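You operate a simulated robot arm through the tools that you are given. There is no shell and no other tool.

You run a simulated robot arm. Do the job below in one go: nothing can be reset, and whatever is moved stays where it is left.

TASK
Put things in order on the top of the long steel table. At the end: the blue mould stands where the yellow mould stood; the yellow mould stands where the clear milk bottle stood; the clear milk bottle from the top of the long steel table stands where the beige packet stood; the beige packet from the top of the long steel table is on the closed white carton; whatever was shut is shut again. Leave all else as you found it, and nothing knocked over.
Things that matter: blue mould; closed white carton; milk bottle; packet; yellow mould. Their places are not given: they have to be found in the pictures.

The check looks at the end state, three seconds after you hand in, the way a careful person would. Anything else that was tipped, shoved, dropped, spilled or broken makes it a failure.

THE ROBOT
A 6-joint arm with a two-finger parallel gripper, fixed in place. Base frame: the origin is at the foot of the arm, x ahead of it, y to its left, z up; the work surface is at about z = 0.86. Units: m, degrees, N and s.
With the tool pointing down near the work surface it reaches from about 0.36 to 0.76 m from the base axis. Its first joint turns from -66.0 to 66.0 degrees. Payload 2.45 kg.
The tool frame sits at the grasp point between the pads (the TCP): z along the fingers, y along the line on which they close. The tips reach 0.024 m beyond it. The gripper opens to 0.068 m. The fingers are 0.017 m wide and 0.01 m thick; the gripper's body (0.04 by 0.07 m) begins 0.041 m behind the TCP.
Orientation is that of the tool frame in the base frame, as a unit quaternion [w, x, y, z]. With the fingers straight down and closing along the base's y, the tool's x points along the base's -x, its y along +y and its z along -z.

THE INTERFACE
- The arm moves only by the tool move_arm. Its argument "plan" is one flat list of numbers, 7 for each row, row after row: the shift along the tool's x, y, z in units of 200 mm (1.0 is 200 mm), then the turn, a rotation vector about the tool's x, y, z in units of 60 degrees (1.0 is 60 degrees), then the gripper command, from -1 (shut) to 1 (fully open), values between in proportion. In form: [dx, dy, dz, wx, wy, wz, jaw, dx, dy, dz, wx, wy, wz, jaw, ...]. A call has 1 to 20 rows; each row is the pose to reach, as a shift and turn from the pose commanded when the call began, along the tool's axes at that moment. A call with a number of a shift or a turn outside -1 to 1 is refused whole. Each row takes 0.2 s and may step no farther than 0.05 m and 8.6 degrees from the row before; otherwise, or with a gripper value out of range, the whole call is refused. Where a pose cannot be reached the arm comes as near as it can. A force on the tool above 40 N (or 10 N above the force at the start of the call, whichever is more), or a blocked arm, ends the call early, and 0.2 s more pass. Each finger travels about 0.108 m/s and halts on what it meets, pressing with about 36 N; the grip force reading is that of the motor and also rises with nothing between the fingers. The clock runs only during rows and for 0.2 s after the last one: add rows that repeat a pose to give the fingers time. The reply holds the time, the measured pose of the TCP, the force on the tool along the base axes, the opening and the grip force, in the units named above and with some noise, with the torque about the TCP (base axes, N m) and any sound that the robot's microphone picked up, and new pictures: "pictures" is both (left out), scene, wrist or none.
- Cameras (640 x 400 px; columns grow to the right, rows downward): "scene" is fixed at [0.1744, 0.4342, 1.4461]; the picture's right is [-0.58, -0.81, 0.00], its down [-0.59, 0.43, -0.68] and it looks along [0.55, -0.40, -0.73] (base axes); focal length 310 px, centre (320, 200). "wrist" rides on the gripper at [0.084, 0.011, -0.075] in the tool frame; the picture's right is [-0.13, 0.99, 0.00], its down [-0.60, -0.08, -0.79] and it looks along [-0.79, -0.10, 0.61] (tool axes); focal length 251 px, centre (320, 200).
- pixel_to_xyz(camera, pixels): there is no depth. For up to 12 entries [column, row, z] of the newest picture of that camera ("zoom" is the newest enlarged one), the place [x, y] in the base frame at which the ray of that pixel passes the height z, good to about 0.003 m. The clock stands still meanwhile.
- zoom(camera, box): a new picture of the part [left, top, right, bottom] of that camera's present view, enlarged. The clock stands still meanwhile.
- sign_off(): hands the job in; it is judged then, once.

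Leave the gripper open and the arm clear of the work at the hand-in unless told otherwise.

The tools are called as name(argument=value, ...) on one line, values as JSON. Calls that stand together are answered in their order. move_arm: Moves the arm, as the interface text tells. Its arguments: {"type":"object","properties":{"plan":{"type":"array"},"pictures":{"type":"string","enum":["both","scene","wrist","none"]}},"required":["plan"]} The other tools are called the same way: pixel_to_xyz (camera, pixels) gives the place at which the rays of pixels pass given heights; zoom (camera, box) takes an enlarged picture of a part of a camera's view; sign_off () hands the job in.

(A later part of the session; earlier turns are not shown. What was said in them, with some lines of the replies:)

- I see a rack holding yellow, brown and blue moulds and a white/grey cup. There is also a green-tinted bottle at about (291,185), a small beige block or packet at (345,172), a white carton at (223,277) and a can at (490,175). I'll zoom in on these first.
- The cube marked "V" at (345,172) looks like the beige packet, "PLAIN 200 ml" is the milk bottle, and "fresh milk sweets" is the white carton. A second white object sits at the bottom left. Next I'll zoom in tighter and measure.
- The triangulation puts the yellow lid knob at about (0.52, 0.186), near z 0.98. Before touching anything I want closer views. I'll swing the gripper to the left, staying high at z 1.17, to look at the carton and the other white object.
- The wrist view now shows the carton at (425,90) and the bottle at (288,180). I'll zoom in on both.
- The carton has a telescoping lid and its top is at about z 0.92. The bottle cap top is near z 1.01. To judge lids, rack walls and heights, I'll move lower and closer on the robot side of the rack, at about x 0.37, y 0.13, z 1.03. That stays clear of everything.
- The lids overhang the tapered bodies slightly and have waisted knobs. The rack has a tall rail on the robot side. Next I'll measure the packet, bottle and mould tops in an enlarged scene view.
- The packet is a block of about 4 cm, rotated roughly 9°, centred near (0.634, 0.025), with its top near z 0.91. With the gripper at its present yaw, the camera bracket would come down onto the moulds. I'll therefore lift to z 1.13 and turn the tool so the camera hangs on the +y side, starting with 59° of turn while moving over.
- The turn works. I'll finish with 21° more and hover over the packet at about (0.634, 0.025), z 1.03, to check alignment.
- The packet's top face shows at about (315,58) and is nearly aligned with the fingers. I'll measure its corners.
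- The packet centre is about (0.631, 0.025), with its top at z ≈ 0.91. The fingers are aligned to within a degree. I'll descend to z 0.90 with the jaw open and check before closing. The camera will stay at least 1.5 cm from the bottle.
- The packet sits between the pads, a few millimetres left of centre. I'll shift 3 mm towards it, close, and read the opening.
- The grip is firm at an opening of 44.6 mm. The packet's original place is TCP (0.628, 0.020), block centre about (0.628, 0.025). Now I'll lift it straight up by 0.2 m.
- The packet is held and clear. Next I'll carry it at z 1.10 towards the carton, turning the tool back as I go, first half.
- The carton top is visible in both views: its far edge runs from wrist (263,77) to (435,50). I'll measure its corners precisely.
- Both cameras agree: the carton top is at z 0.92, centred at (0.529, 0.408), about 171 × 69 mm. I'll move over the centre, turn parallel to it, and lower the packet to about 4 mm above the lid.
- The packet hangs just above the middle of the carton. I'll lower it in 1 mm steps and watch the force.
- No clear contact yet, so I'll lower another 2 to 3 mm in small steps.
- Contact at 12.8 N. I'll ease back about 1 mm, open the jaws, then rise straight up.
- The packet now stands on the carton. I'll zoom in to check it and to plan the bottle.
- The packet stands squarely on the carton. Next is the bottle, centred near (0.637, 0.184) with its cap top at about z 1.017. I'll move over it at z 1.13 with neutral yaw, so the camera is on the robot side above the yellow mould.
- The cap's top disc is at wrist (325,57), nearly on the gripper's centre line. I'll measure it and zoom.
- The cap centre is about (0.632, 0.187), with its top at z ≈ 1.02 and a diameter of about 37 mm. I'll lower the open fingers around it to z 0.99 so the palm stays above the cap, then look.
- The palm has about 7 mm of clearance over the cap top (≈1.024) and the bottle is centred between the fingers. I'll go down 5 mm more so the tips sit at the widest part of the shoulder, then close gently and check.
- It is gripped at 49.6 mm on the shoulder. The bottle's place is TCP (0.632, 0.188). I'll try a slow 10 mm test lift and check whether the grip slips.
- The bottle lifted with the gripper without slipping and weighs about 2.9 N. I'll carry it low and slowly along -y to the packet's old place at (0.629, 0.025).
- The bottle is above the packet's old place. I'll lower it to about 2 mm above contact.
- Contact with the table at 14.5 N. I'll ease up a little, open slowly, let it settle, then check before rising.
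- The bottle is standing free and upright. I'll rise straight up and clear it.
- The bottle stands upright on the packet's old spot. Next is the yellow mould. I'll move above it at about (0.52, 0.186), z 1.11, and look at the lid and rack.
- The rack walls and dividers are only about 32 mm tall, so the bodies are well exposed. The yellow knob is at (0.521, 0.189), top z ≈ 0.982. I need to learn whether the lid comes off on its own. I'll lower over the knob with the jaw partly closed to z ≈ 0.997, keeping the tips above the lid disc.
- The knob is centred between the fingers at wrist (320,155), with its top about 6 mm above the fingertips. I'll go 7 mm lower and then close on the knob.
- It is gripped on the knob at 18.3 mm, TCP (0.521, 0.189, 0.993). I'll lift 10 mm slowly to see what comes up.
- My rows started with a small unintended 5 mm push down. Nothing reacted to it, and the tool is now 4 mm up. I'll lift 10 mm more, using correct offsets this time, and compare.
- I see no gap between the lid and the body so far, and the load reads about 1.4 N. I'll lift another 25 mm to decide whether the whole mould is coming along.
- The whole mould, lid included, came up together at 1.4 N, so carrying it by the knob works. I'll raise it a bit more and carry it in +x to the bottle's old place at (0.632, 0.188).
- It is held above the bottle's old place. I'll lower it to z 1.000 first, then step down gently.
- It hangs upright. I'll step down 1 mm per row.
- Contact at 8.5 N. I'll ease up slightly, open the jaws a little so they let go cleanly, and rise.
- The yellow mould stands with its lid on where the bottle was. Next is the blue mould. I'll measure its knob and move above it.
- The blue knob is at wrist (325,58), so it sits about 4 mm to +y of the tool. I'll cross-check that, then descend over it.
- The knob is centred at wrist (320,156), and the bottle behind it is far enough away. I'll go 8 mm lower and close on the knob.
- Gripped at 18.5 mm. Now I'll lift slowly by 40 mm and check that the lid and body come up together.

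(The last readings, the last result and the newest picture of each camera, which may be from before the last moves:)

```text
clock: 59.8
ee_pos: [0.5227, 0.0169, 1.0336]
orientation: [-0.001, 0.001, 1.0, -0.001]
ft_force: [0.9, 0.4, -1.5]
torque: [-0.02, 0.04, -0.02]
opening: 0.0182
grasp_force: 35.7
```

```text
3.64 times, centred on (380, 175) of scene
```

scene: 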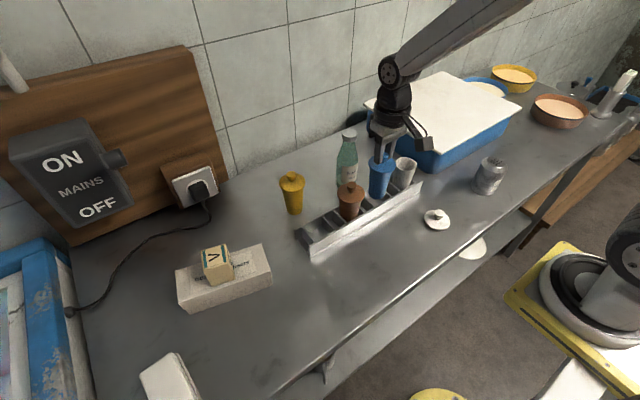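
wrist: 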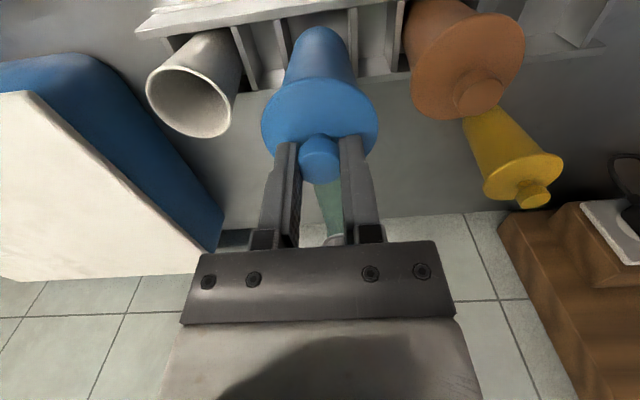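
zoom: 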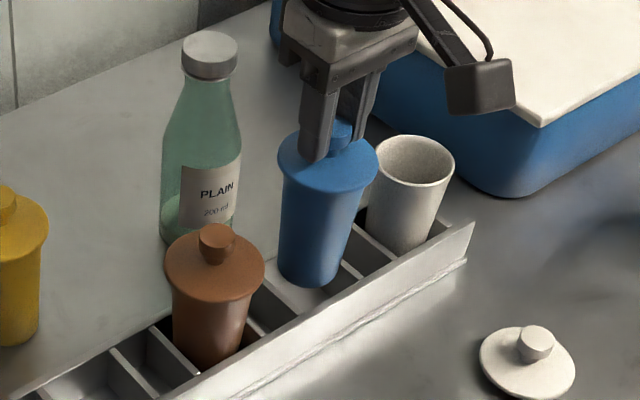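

The blue mould with its lid is up and hanging straight. I'll raise it to about z 1.15 so it clears the brown mould's knob (0.983) with a good margin, then carry it in +y.

move_arm(plan=[0, 0, -0.06, 0, 0, 0, -1, 0, 0, -0.15, 0, 0, 0, -1, 0, 0, -0.25, 0, 0, 0, -1, 0, 0, -0.35, 0, 0, 0, -1, 0, 0, -0.45, 0, 0, 0, -1, 0, 0, -0.54, 0, 0, 0, -1, 0, 0, -0.6, 0, 0, 0, -1, 0, 0.03, -0.6, 0, 0, 0, -1, 0, 0.1, -0.6, 0, 0, 0, -1, 0, 0.19, -0.6, 0, 0, 0, -1, 0, 0.29, -0.6, 0, 0, 0, -1, 0, 0.39, -0.6, 0, 0, 0, -1, 0, 0.49, -0.6, 0, 0, 0, -1, 0, 0.59, -0.6, 0, 0, 0, -1, 0, 0.69, -0.6, 0, 0, 0, -1, 0, 0.78, -0.6, 0, 0, 0, -1, 0, 0.84, -0.6, 0, 0, 0, -1, 0, 0.862, -0.6, 0, 0, 0, -1, 0, 0.862, -0.6, 0, 0, 0, -1], pictures="both")

zoom(camera="wrist", box=[220, 0, 420, 180])

```text
clock: 63.8
ee_pos: [0.5208, 0.1913, 1.1531]
orientation: [0.0, 0.001, 1.0, 0.0]
ft_force: [1.3, 0.1, -1.6]
torque: [0.02, 0.0, -0.02]
opening: 0.0184
grasp_force: 36.5
```

scene: 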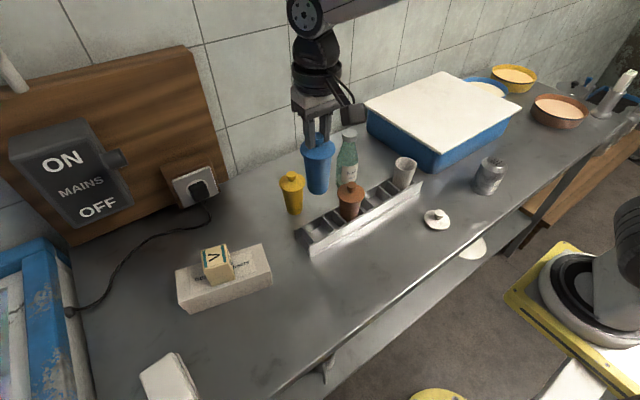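
wrist: 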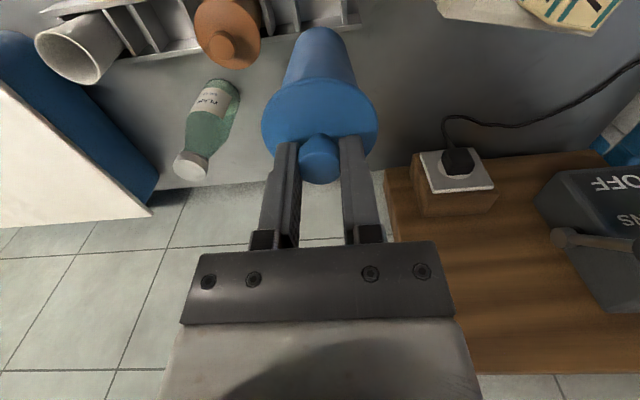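

```text
2.22 times, centred on (320, 90) of wrist
```

zoom: 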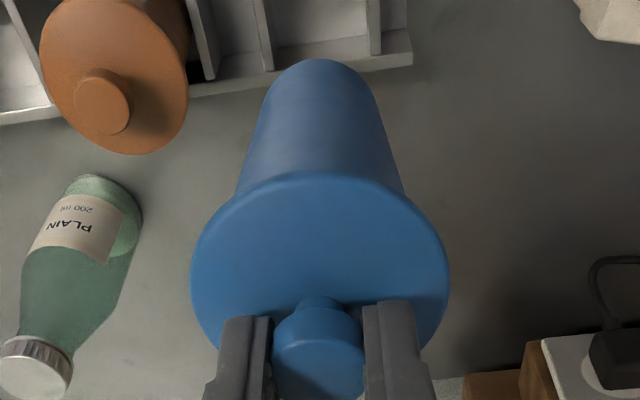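

The empty slot lines up below the mould: the dividers in the wrist zoom sit on both sides, centred at about 320. I'll lower to z ≈ 1.04, just above the dividers, and check.

move_arm(plan=[0, -0.004, 0.06, 0, 0, 0, -1, 0, -0.006, 0.16, 0, 0, 0, -1, 0, -0.008, 0.27, 0, 0, 0, -1, 0, -0.008, 0.38, 0, 0, 0, -1, 0, -0.008, 0.48, 0, 0, 0, -1, 0, -0.008, 0.55, 0, 0, 0, -1, 0, -0.008, 0.57, 0, 0, 0, -1, 0, -0.008, 0.57, 0, 0, 0, -1], pictures="both")

zoom(camera="wrist", box=[220, 0, 420, 180])

zoom(camera="scene", box=[270, 165, 370, 265])

```text
clock: 65.6
ee_pos: [0.5207, 0.1889, 1.0388]
orientation: [0.0, 0.0, 1.0, 0.001]
ft_force: [-0.3, -0.9, -0.7]
torque: [0.02, 0.01, 0.0]
opening: 0.0185
grasp_force: 35.6
```

scene: 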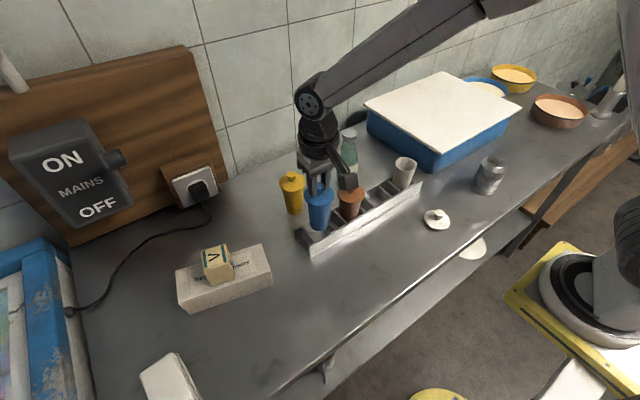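
wrist: 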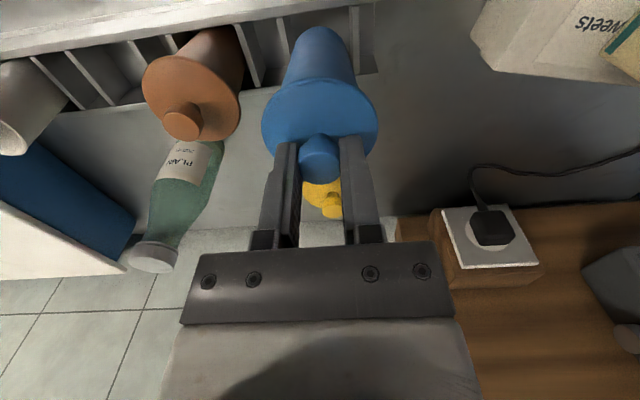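

```text
2.22 times, centred on (320, 90) of wrist
```

zoom: 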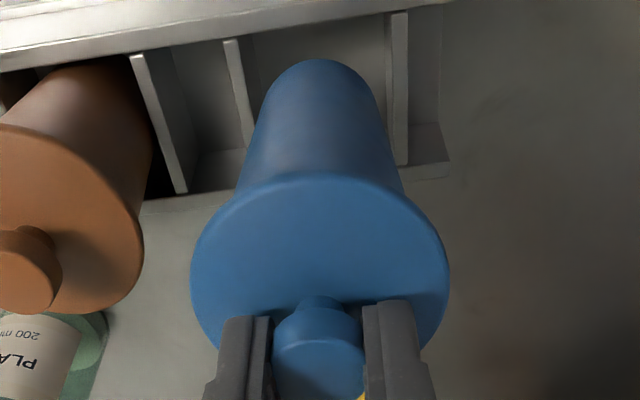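

```text
4.00 times, centred on (320, 215) of scene
```

zoom: 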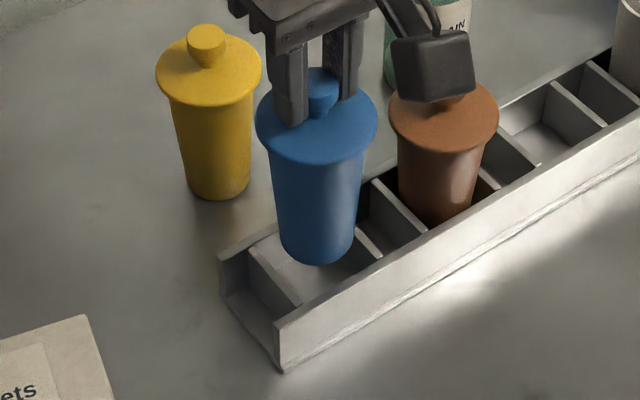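

The alignment matches the earlier view of the yellow mould over this slot. I'll lower it into the slot slowly, to z ≈ 0.998.

move_arm(plan=[0, 0, 0.03, 0, 0, 0, -1, 0, 0, 0.07, 0, 0, 0, -1, 0, 0, 0.11, 0, 0, 0, -1, 0, 0, 0.15, 0, 0, 0, -1, 0, 0, 0.18, 0, 0, 0, -1, 0, 0, 0.2, 0, 0, 0, -1, 0, 0, 0.2, 0, 0, 0, -1], pictures="both")

zoom(camera="scene", box=[270, 165, 370, 265])

```text
clock: 67.2
ee_pos: [0.5209, 0.188, 0.9983]
orientation: [0.0, 0.001, 1.0, 0.0]
ft_force: [-0.4, 0.6, -1.2]
torque: [-0.03, 0.01, 0.02]
opening: 0.0184
grasp_force: 35.7
```

scene: 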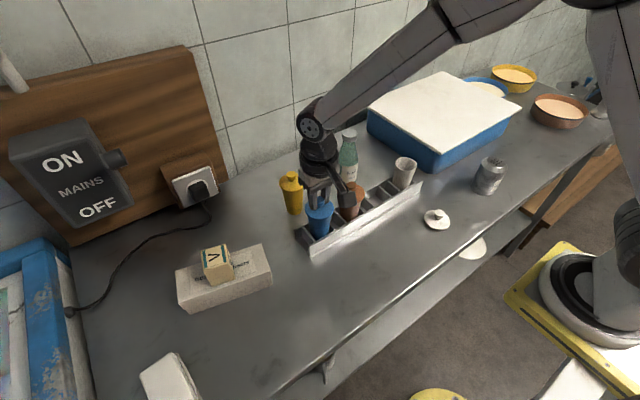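
wrist: 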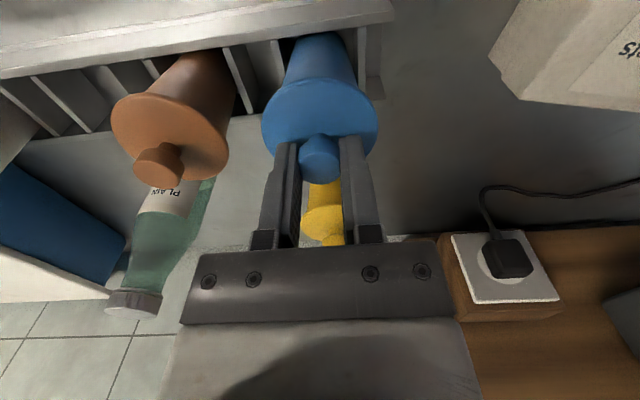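

```text
4.00 times, centred on (320, 215) of scene
```

zoom: 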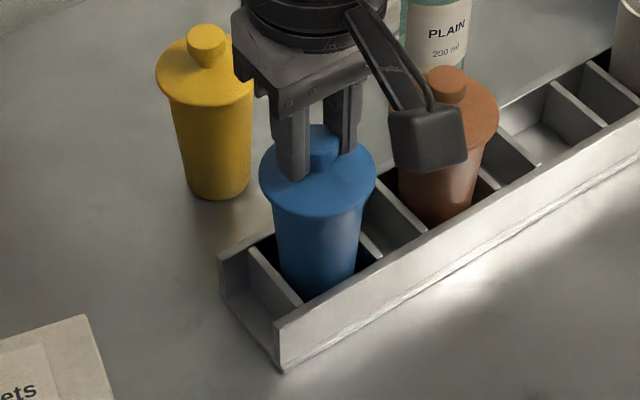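

It is in the slot with no side forces. I'll step down the last few millimetres.

move_arm(plan=[0, 0, 0.008, 0, 0, 0, -1, 0, 0, 0.016, 0, 0, 0, -1, 0, 0, 0.022, 0, 0, 0, -1, 0, 0, 0.022, 0, 0, 0, -1], pictures="none")

```text
clock: 68.2
ee_pos: [0.5208, 0.1878, 0.9941]
orientation: [0.0, 0.0, 1.0, 0.001]
ft_force: [0.1, -0.1, -1.2]
torque: [0.01, 0.03, 0.01]
opening: 0.0184
grasp_force: 36.4
```

move_arm(plan=[0, 0, 0.005, 0, 0, 0, -1, 0, 0, 0.01, 0, 0, 0, -1, 0, 0, 0.01, 0, 0, 0, -1], pictures="none")

```text
clock: 69.0
ee_pos: [0.521, 0.1889, 0.9927]
orientation: [0.0, 0.0, 1.0, 0.0]
ft_force: [-0.6, -0.3, -0.1]
torque: [-0.02, 0.0, 0.02]
opening: 0.0183
grasp_force: 36.7
```

move_arm(plan=[0, 0, 0.004, 0, 0, 0, -1, 0, 0, 0.006, 0, 0, 0, -1, 0, 0, 0.006, 0, 0, 0, -1], pictures="none")

```text
clock: 69.8
ee_pos: [0.5211, 0.189, 0.9922]
orientation: [0.001, 0.0, 1.0, 0.002]
ft_force: [-2.0, -2.0, 13.8]
torque: [-0.03, 0.14, -0.01]
opening: 0.0184
grasp_force: 36.3
```

Contact with the rack floor at 13.8 N, at the same height as before. I'll ease up, open, and rise.

move_arm(plan=[0, 0, -0.005, 0, 0, 0, -1, 0, 0, -0.005, 0, 0, 0, -0.3, 0, 0, -0.005, 0, 0, 0, 0, 0, 0, -0.005, 0, 0, 0, 0.2, 0, 0, -0.005, 0, 0, 0, 0.2, 0, 0, -0.1, 0, 0, 0, 0.2, 0, 0, -0.25, 0, 0, 0, 0.2, 0, 0, -0.42, 0, 0, 0, 0.2, 0, 0, -0.6, 0, 0, 0, 0.2, 0, 0, -0.75, 0, 0, 0, 0.2, 0, 0, -0.75, 0, 0, 0, 0.2], pictures="both")

zoom(camera="scene", box=[260, 130, 460, 260])

zoom(camera="wrist", box=[100, 0, 400, 220])

```text
clock: 72.2
ee_pos: [0.5226, 0.187, 1.1413]
orientation: [0.001, 0.0, 1.0, 0.0]
ft_force: [0.8, 0.3, 0.4]
torque: [-0.01, 0.0, 0.02]
opening: 0.0409
grasp_force: 0.2
```

scene: 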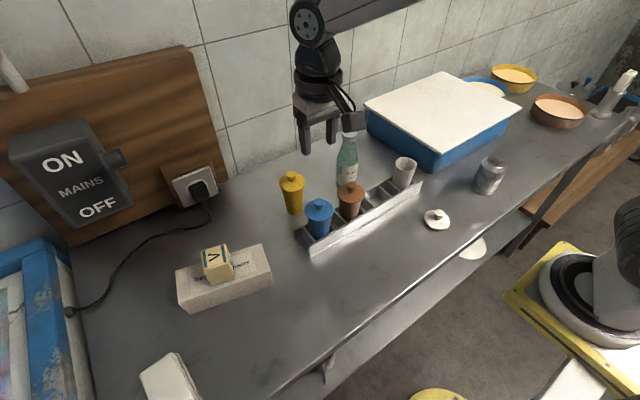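
wrist: 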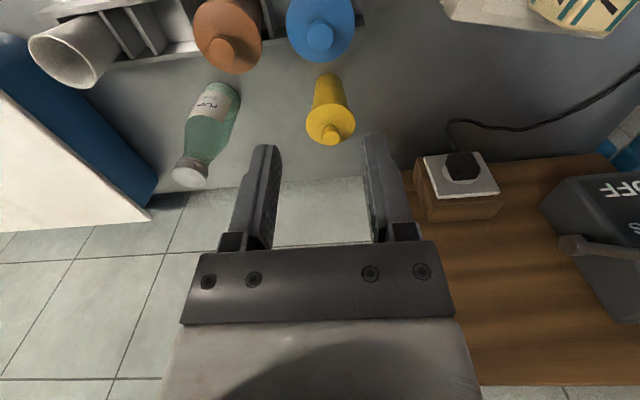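

```text
3.08 times, centred on (360, 195) of scene
```

zoom: 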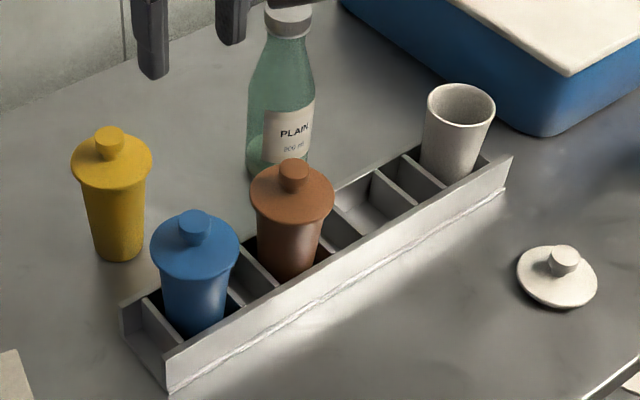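

```text
1.82 times, centred on (250, 110) of wrist
```

zoom: 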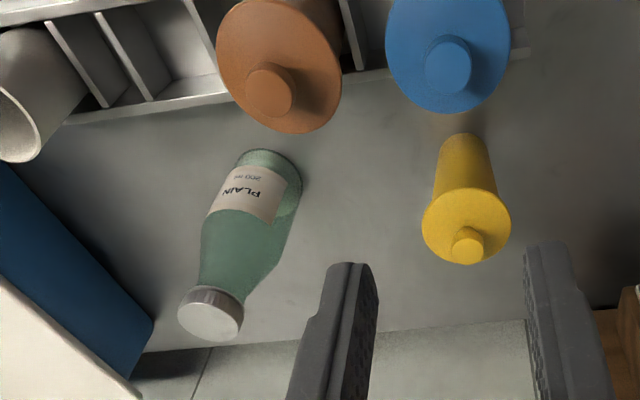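

All four things are in place, upright, with lids on. The rack, brown mould, white cup and loose lid have not moved. I'll retreat to the starting area with the gripper open and do a final check.

move_arm(plan=[0, 0, -0.1, 0, 0, 0, 0.6, 0.1, -0.12, -0.145, 0, 0, 0, 1, 0.22, -0.26, -0.145, 0, 0, 0, 1, 0.34, -0.4, -0.145, 0, 0, 0, 1, 0.43, -0.51, -0.145, 0, 0, 0, 1, 0.47, -0.556, -0.145, 0, 0, 0, 1, 0.47, -0.556, -0.145, 0, 0, 0, 1], pictures="both")

zoom(camera="scene", box=[160, 130, 440, 320])

zoom(camera="wrist", box=[180, 20, 480, 200])

```text
clock: 73.8
ee_pos: [0.4266, 0.0793, 1.1705]
orientation: [0.0, 0.0, 1.0, 0.0]
ft_force: [0.4, 0.2, 0.0]
torque: [-0.02, 0.02, -0.01]
opening: 0.0679
grasp_force: 0.0
```

scene: 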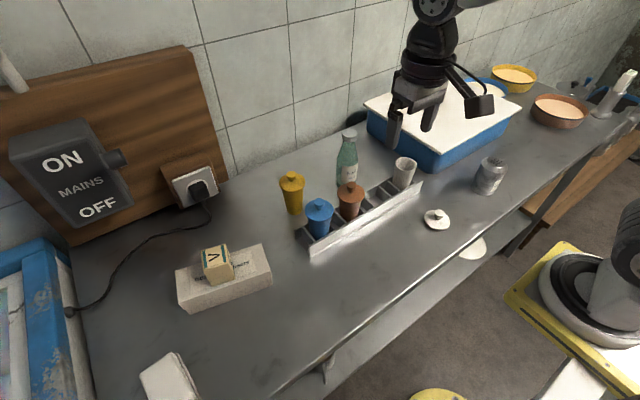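
wrist: 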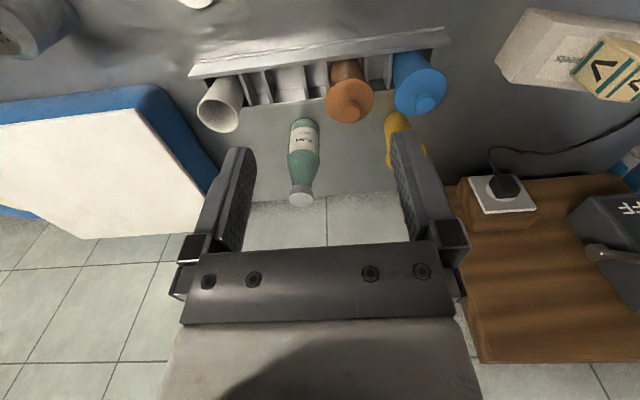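

```text
2.11 times, centred on (300, 225) of scene
```

zoom: 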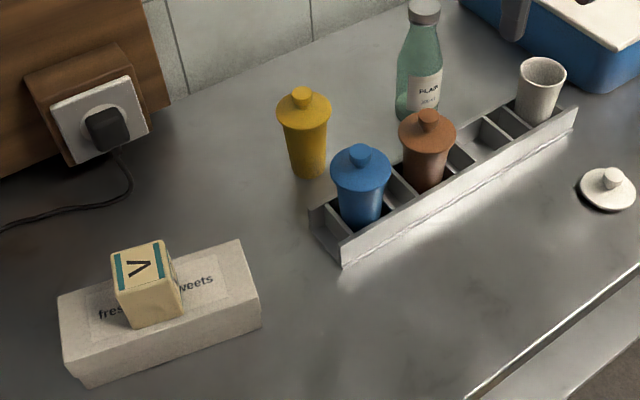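

```text
2.13 times, centred on (330, 110) of wrist
```

zoom: 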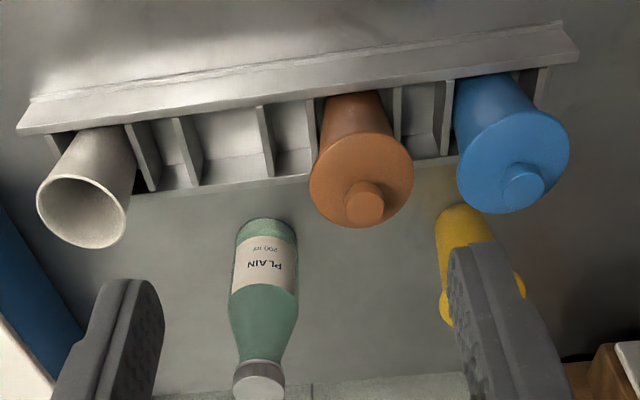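

The final pictures show the blue mould in yellow's old slot, the yellow mould on the bottle's old spot, the bottle on the packet's old spot, and the packet on the closed carton. Everything is upright with lids and cap on, nothing else has moved, and the gripper is open and clear. I'm handing in now.

sign_off()

```text
The job is handed in.
```

The job is done and handed in. In the last pictures before hand-in, everything stood where you asked:

- **Blue mould:** in the rack slot where the yellow mould stood, with its lid on.
- **Yellow mould:** on the table where the milk bottle stood, with its lid on.
- **Milk bottle:** upright where the beige packet stood, with its cap on.
- **Beige packet:** on the closed white carton, which is still shut.

Nothing was knocked over, and the rack, brown mould, white cup and loose white lid did not move. The gripper is open and back near its starting position.

While gripping the yellow mould I briefly pushed it down about 5 mm by mistake. The force reading showed nothing unusual, and the mould lifted out normally afterwards.
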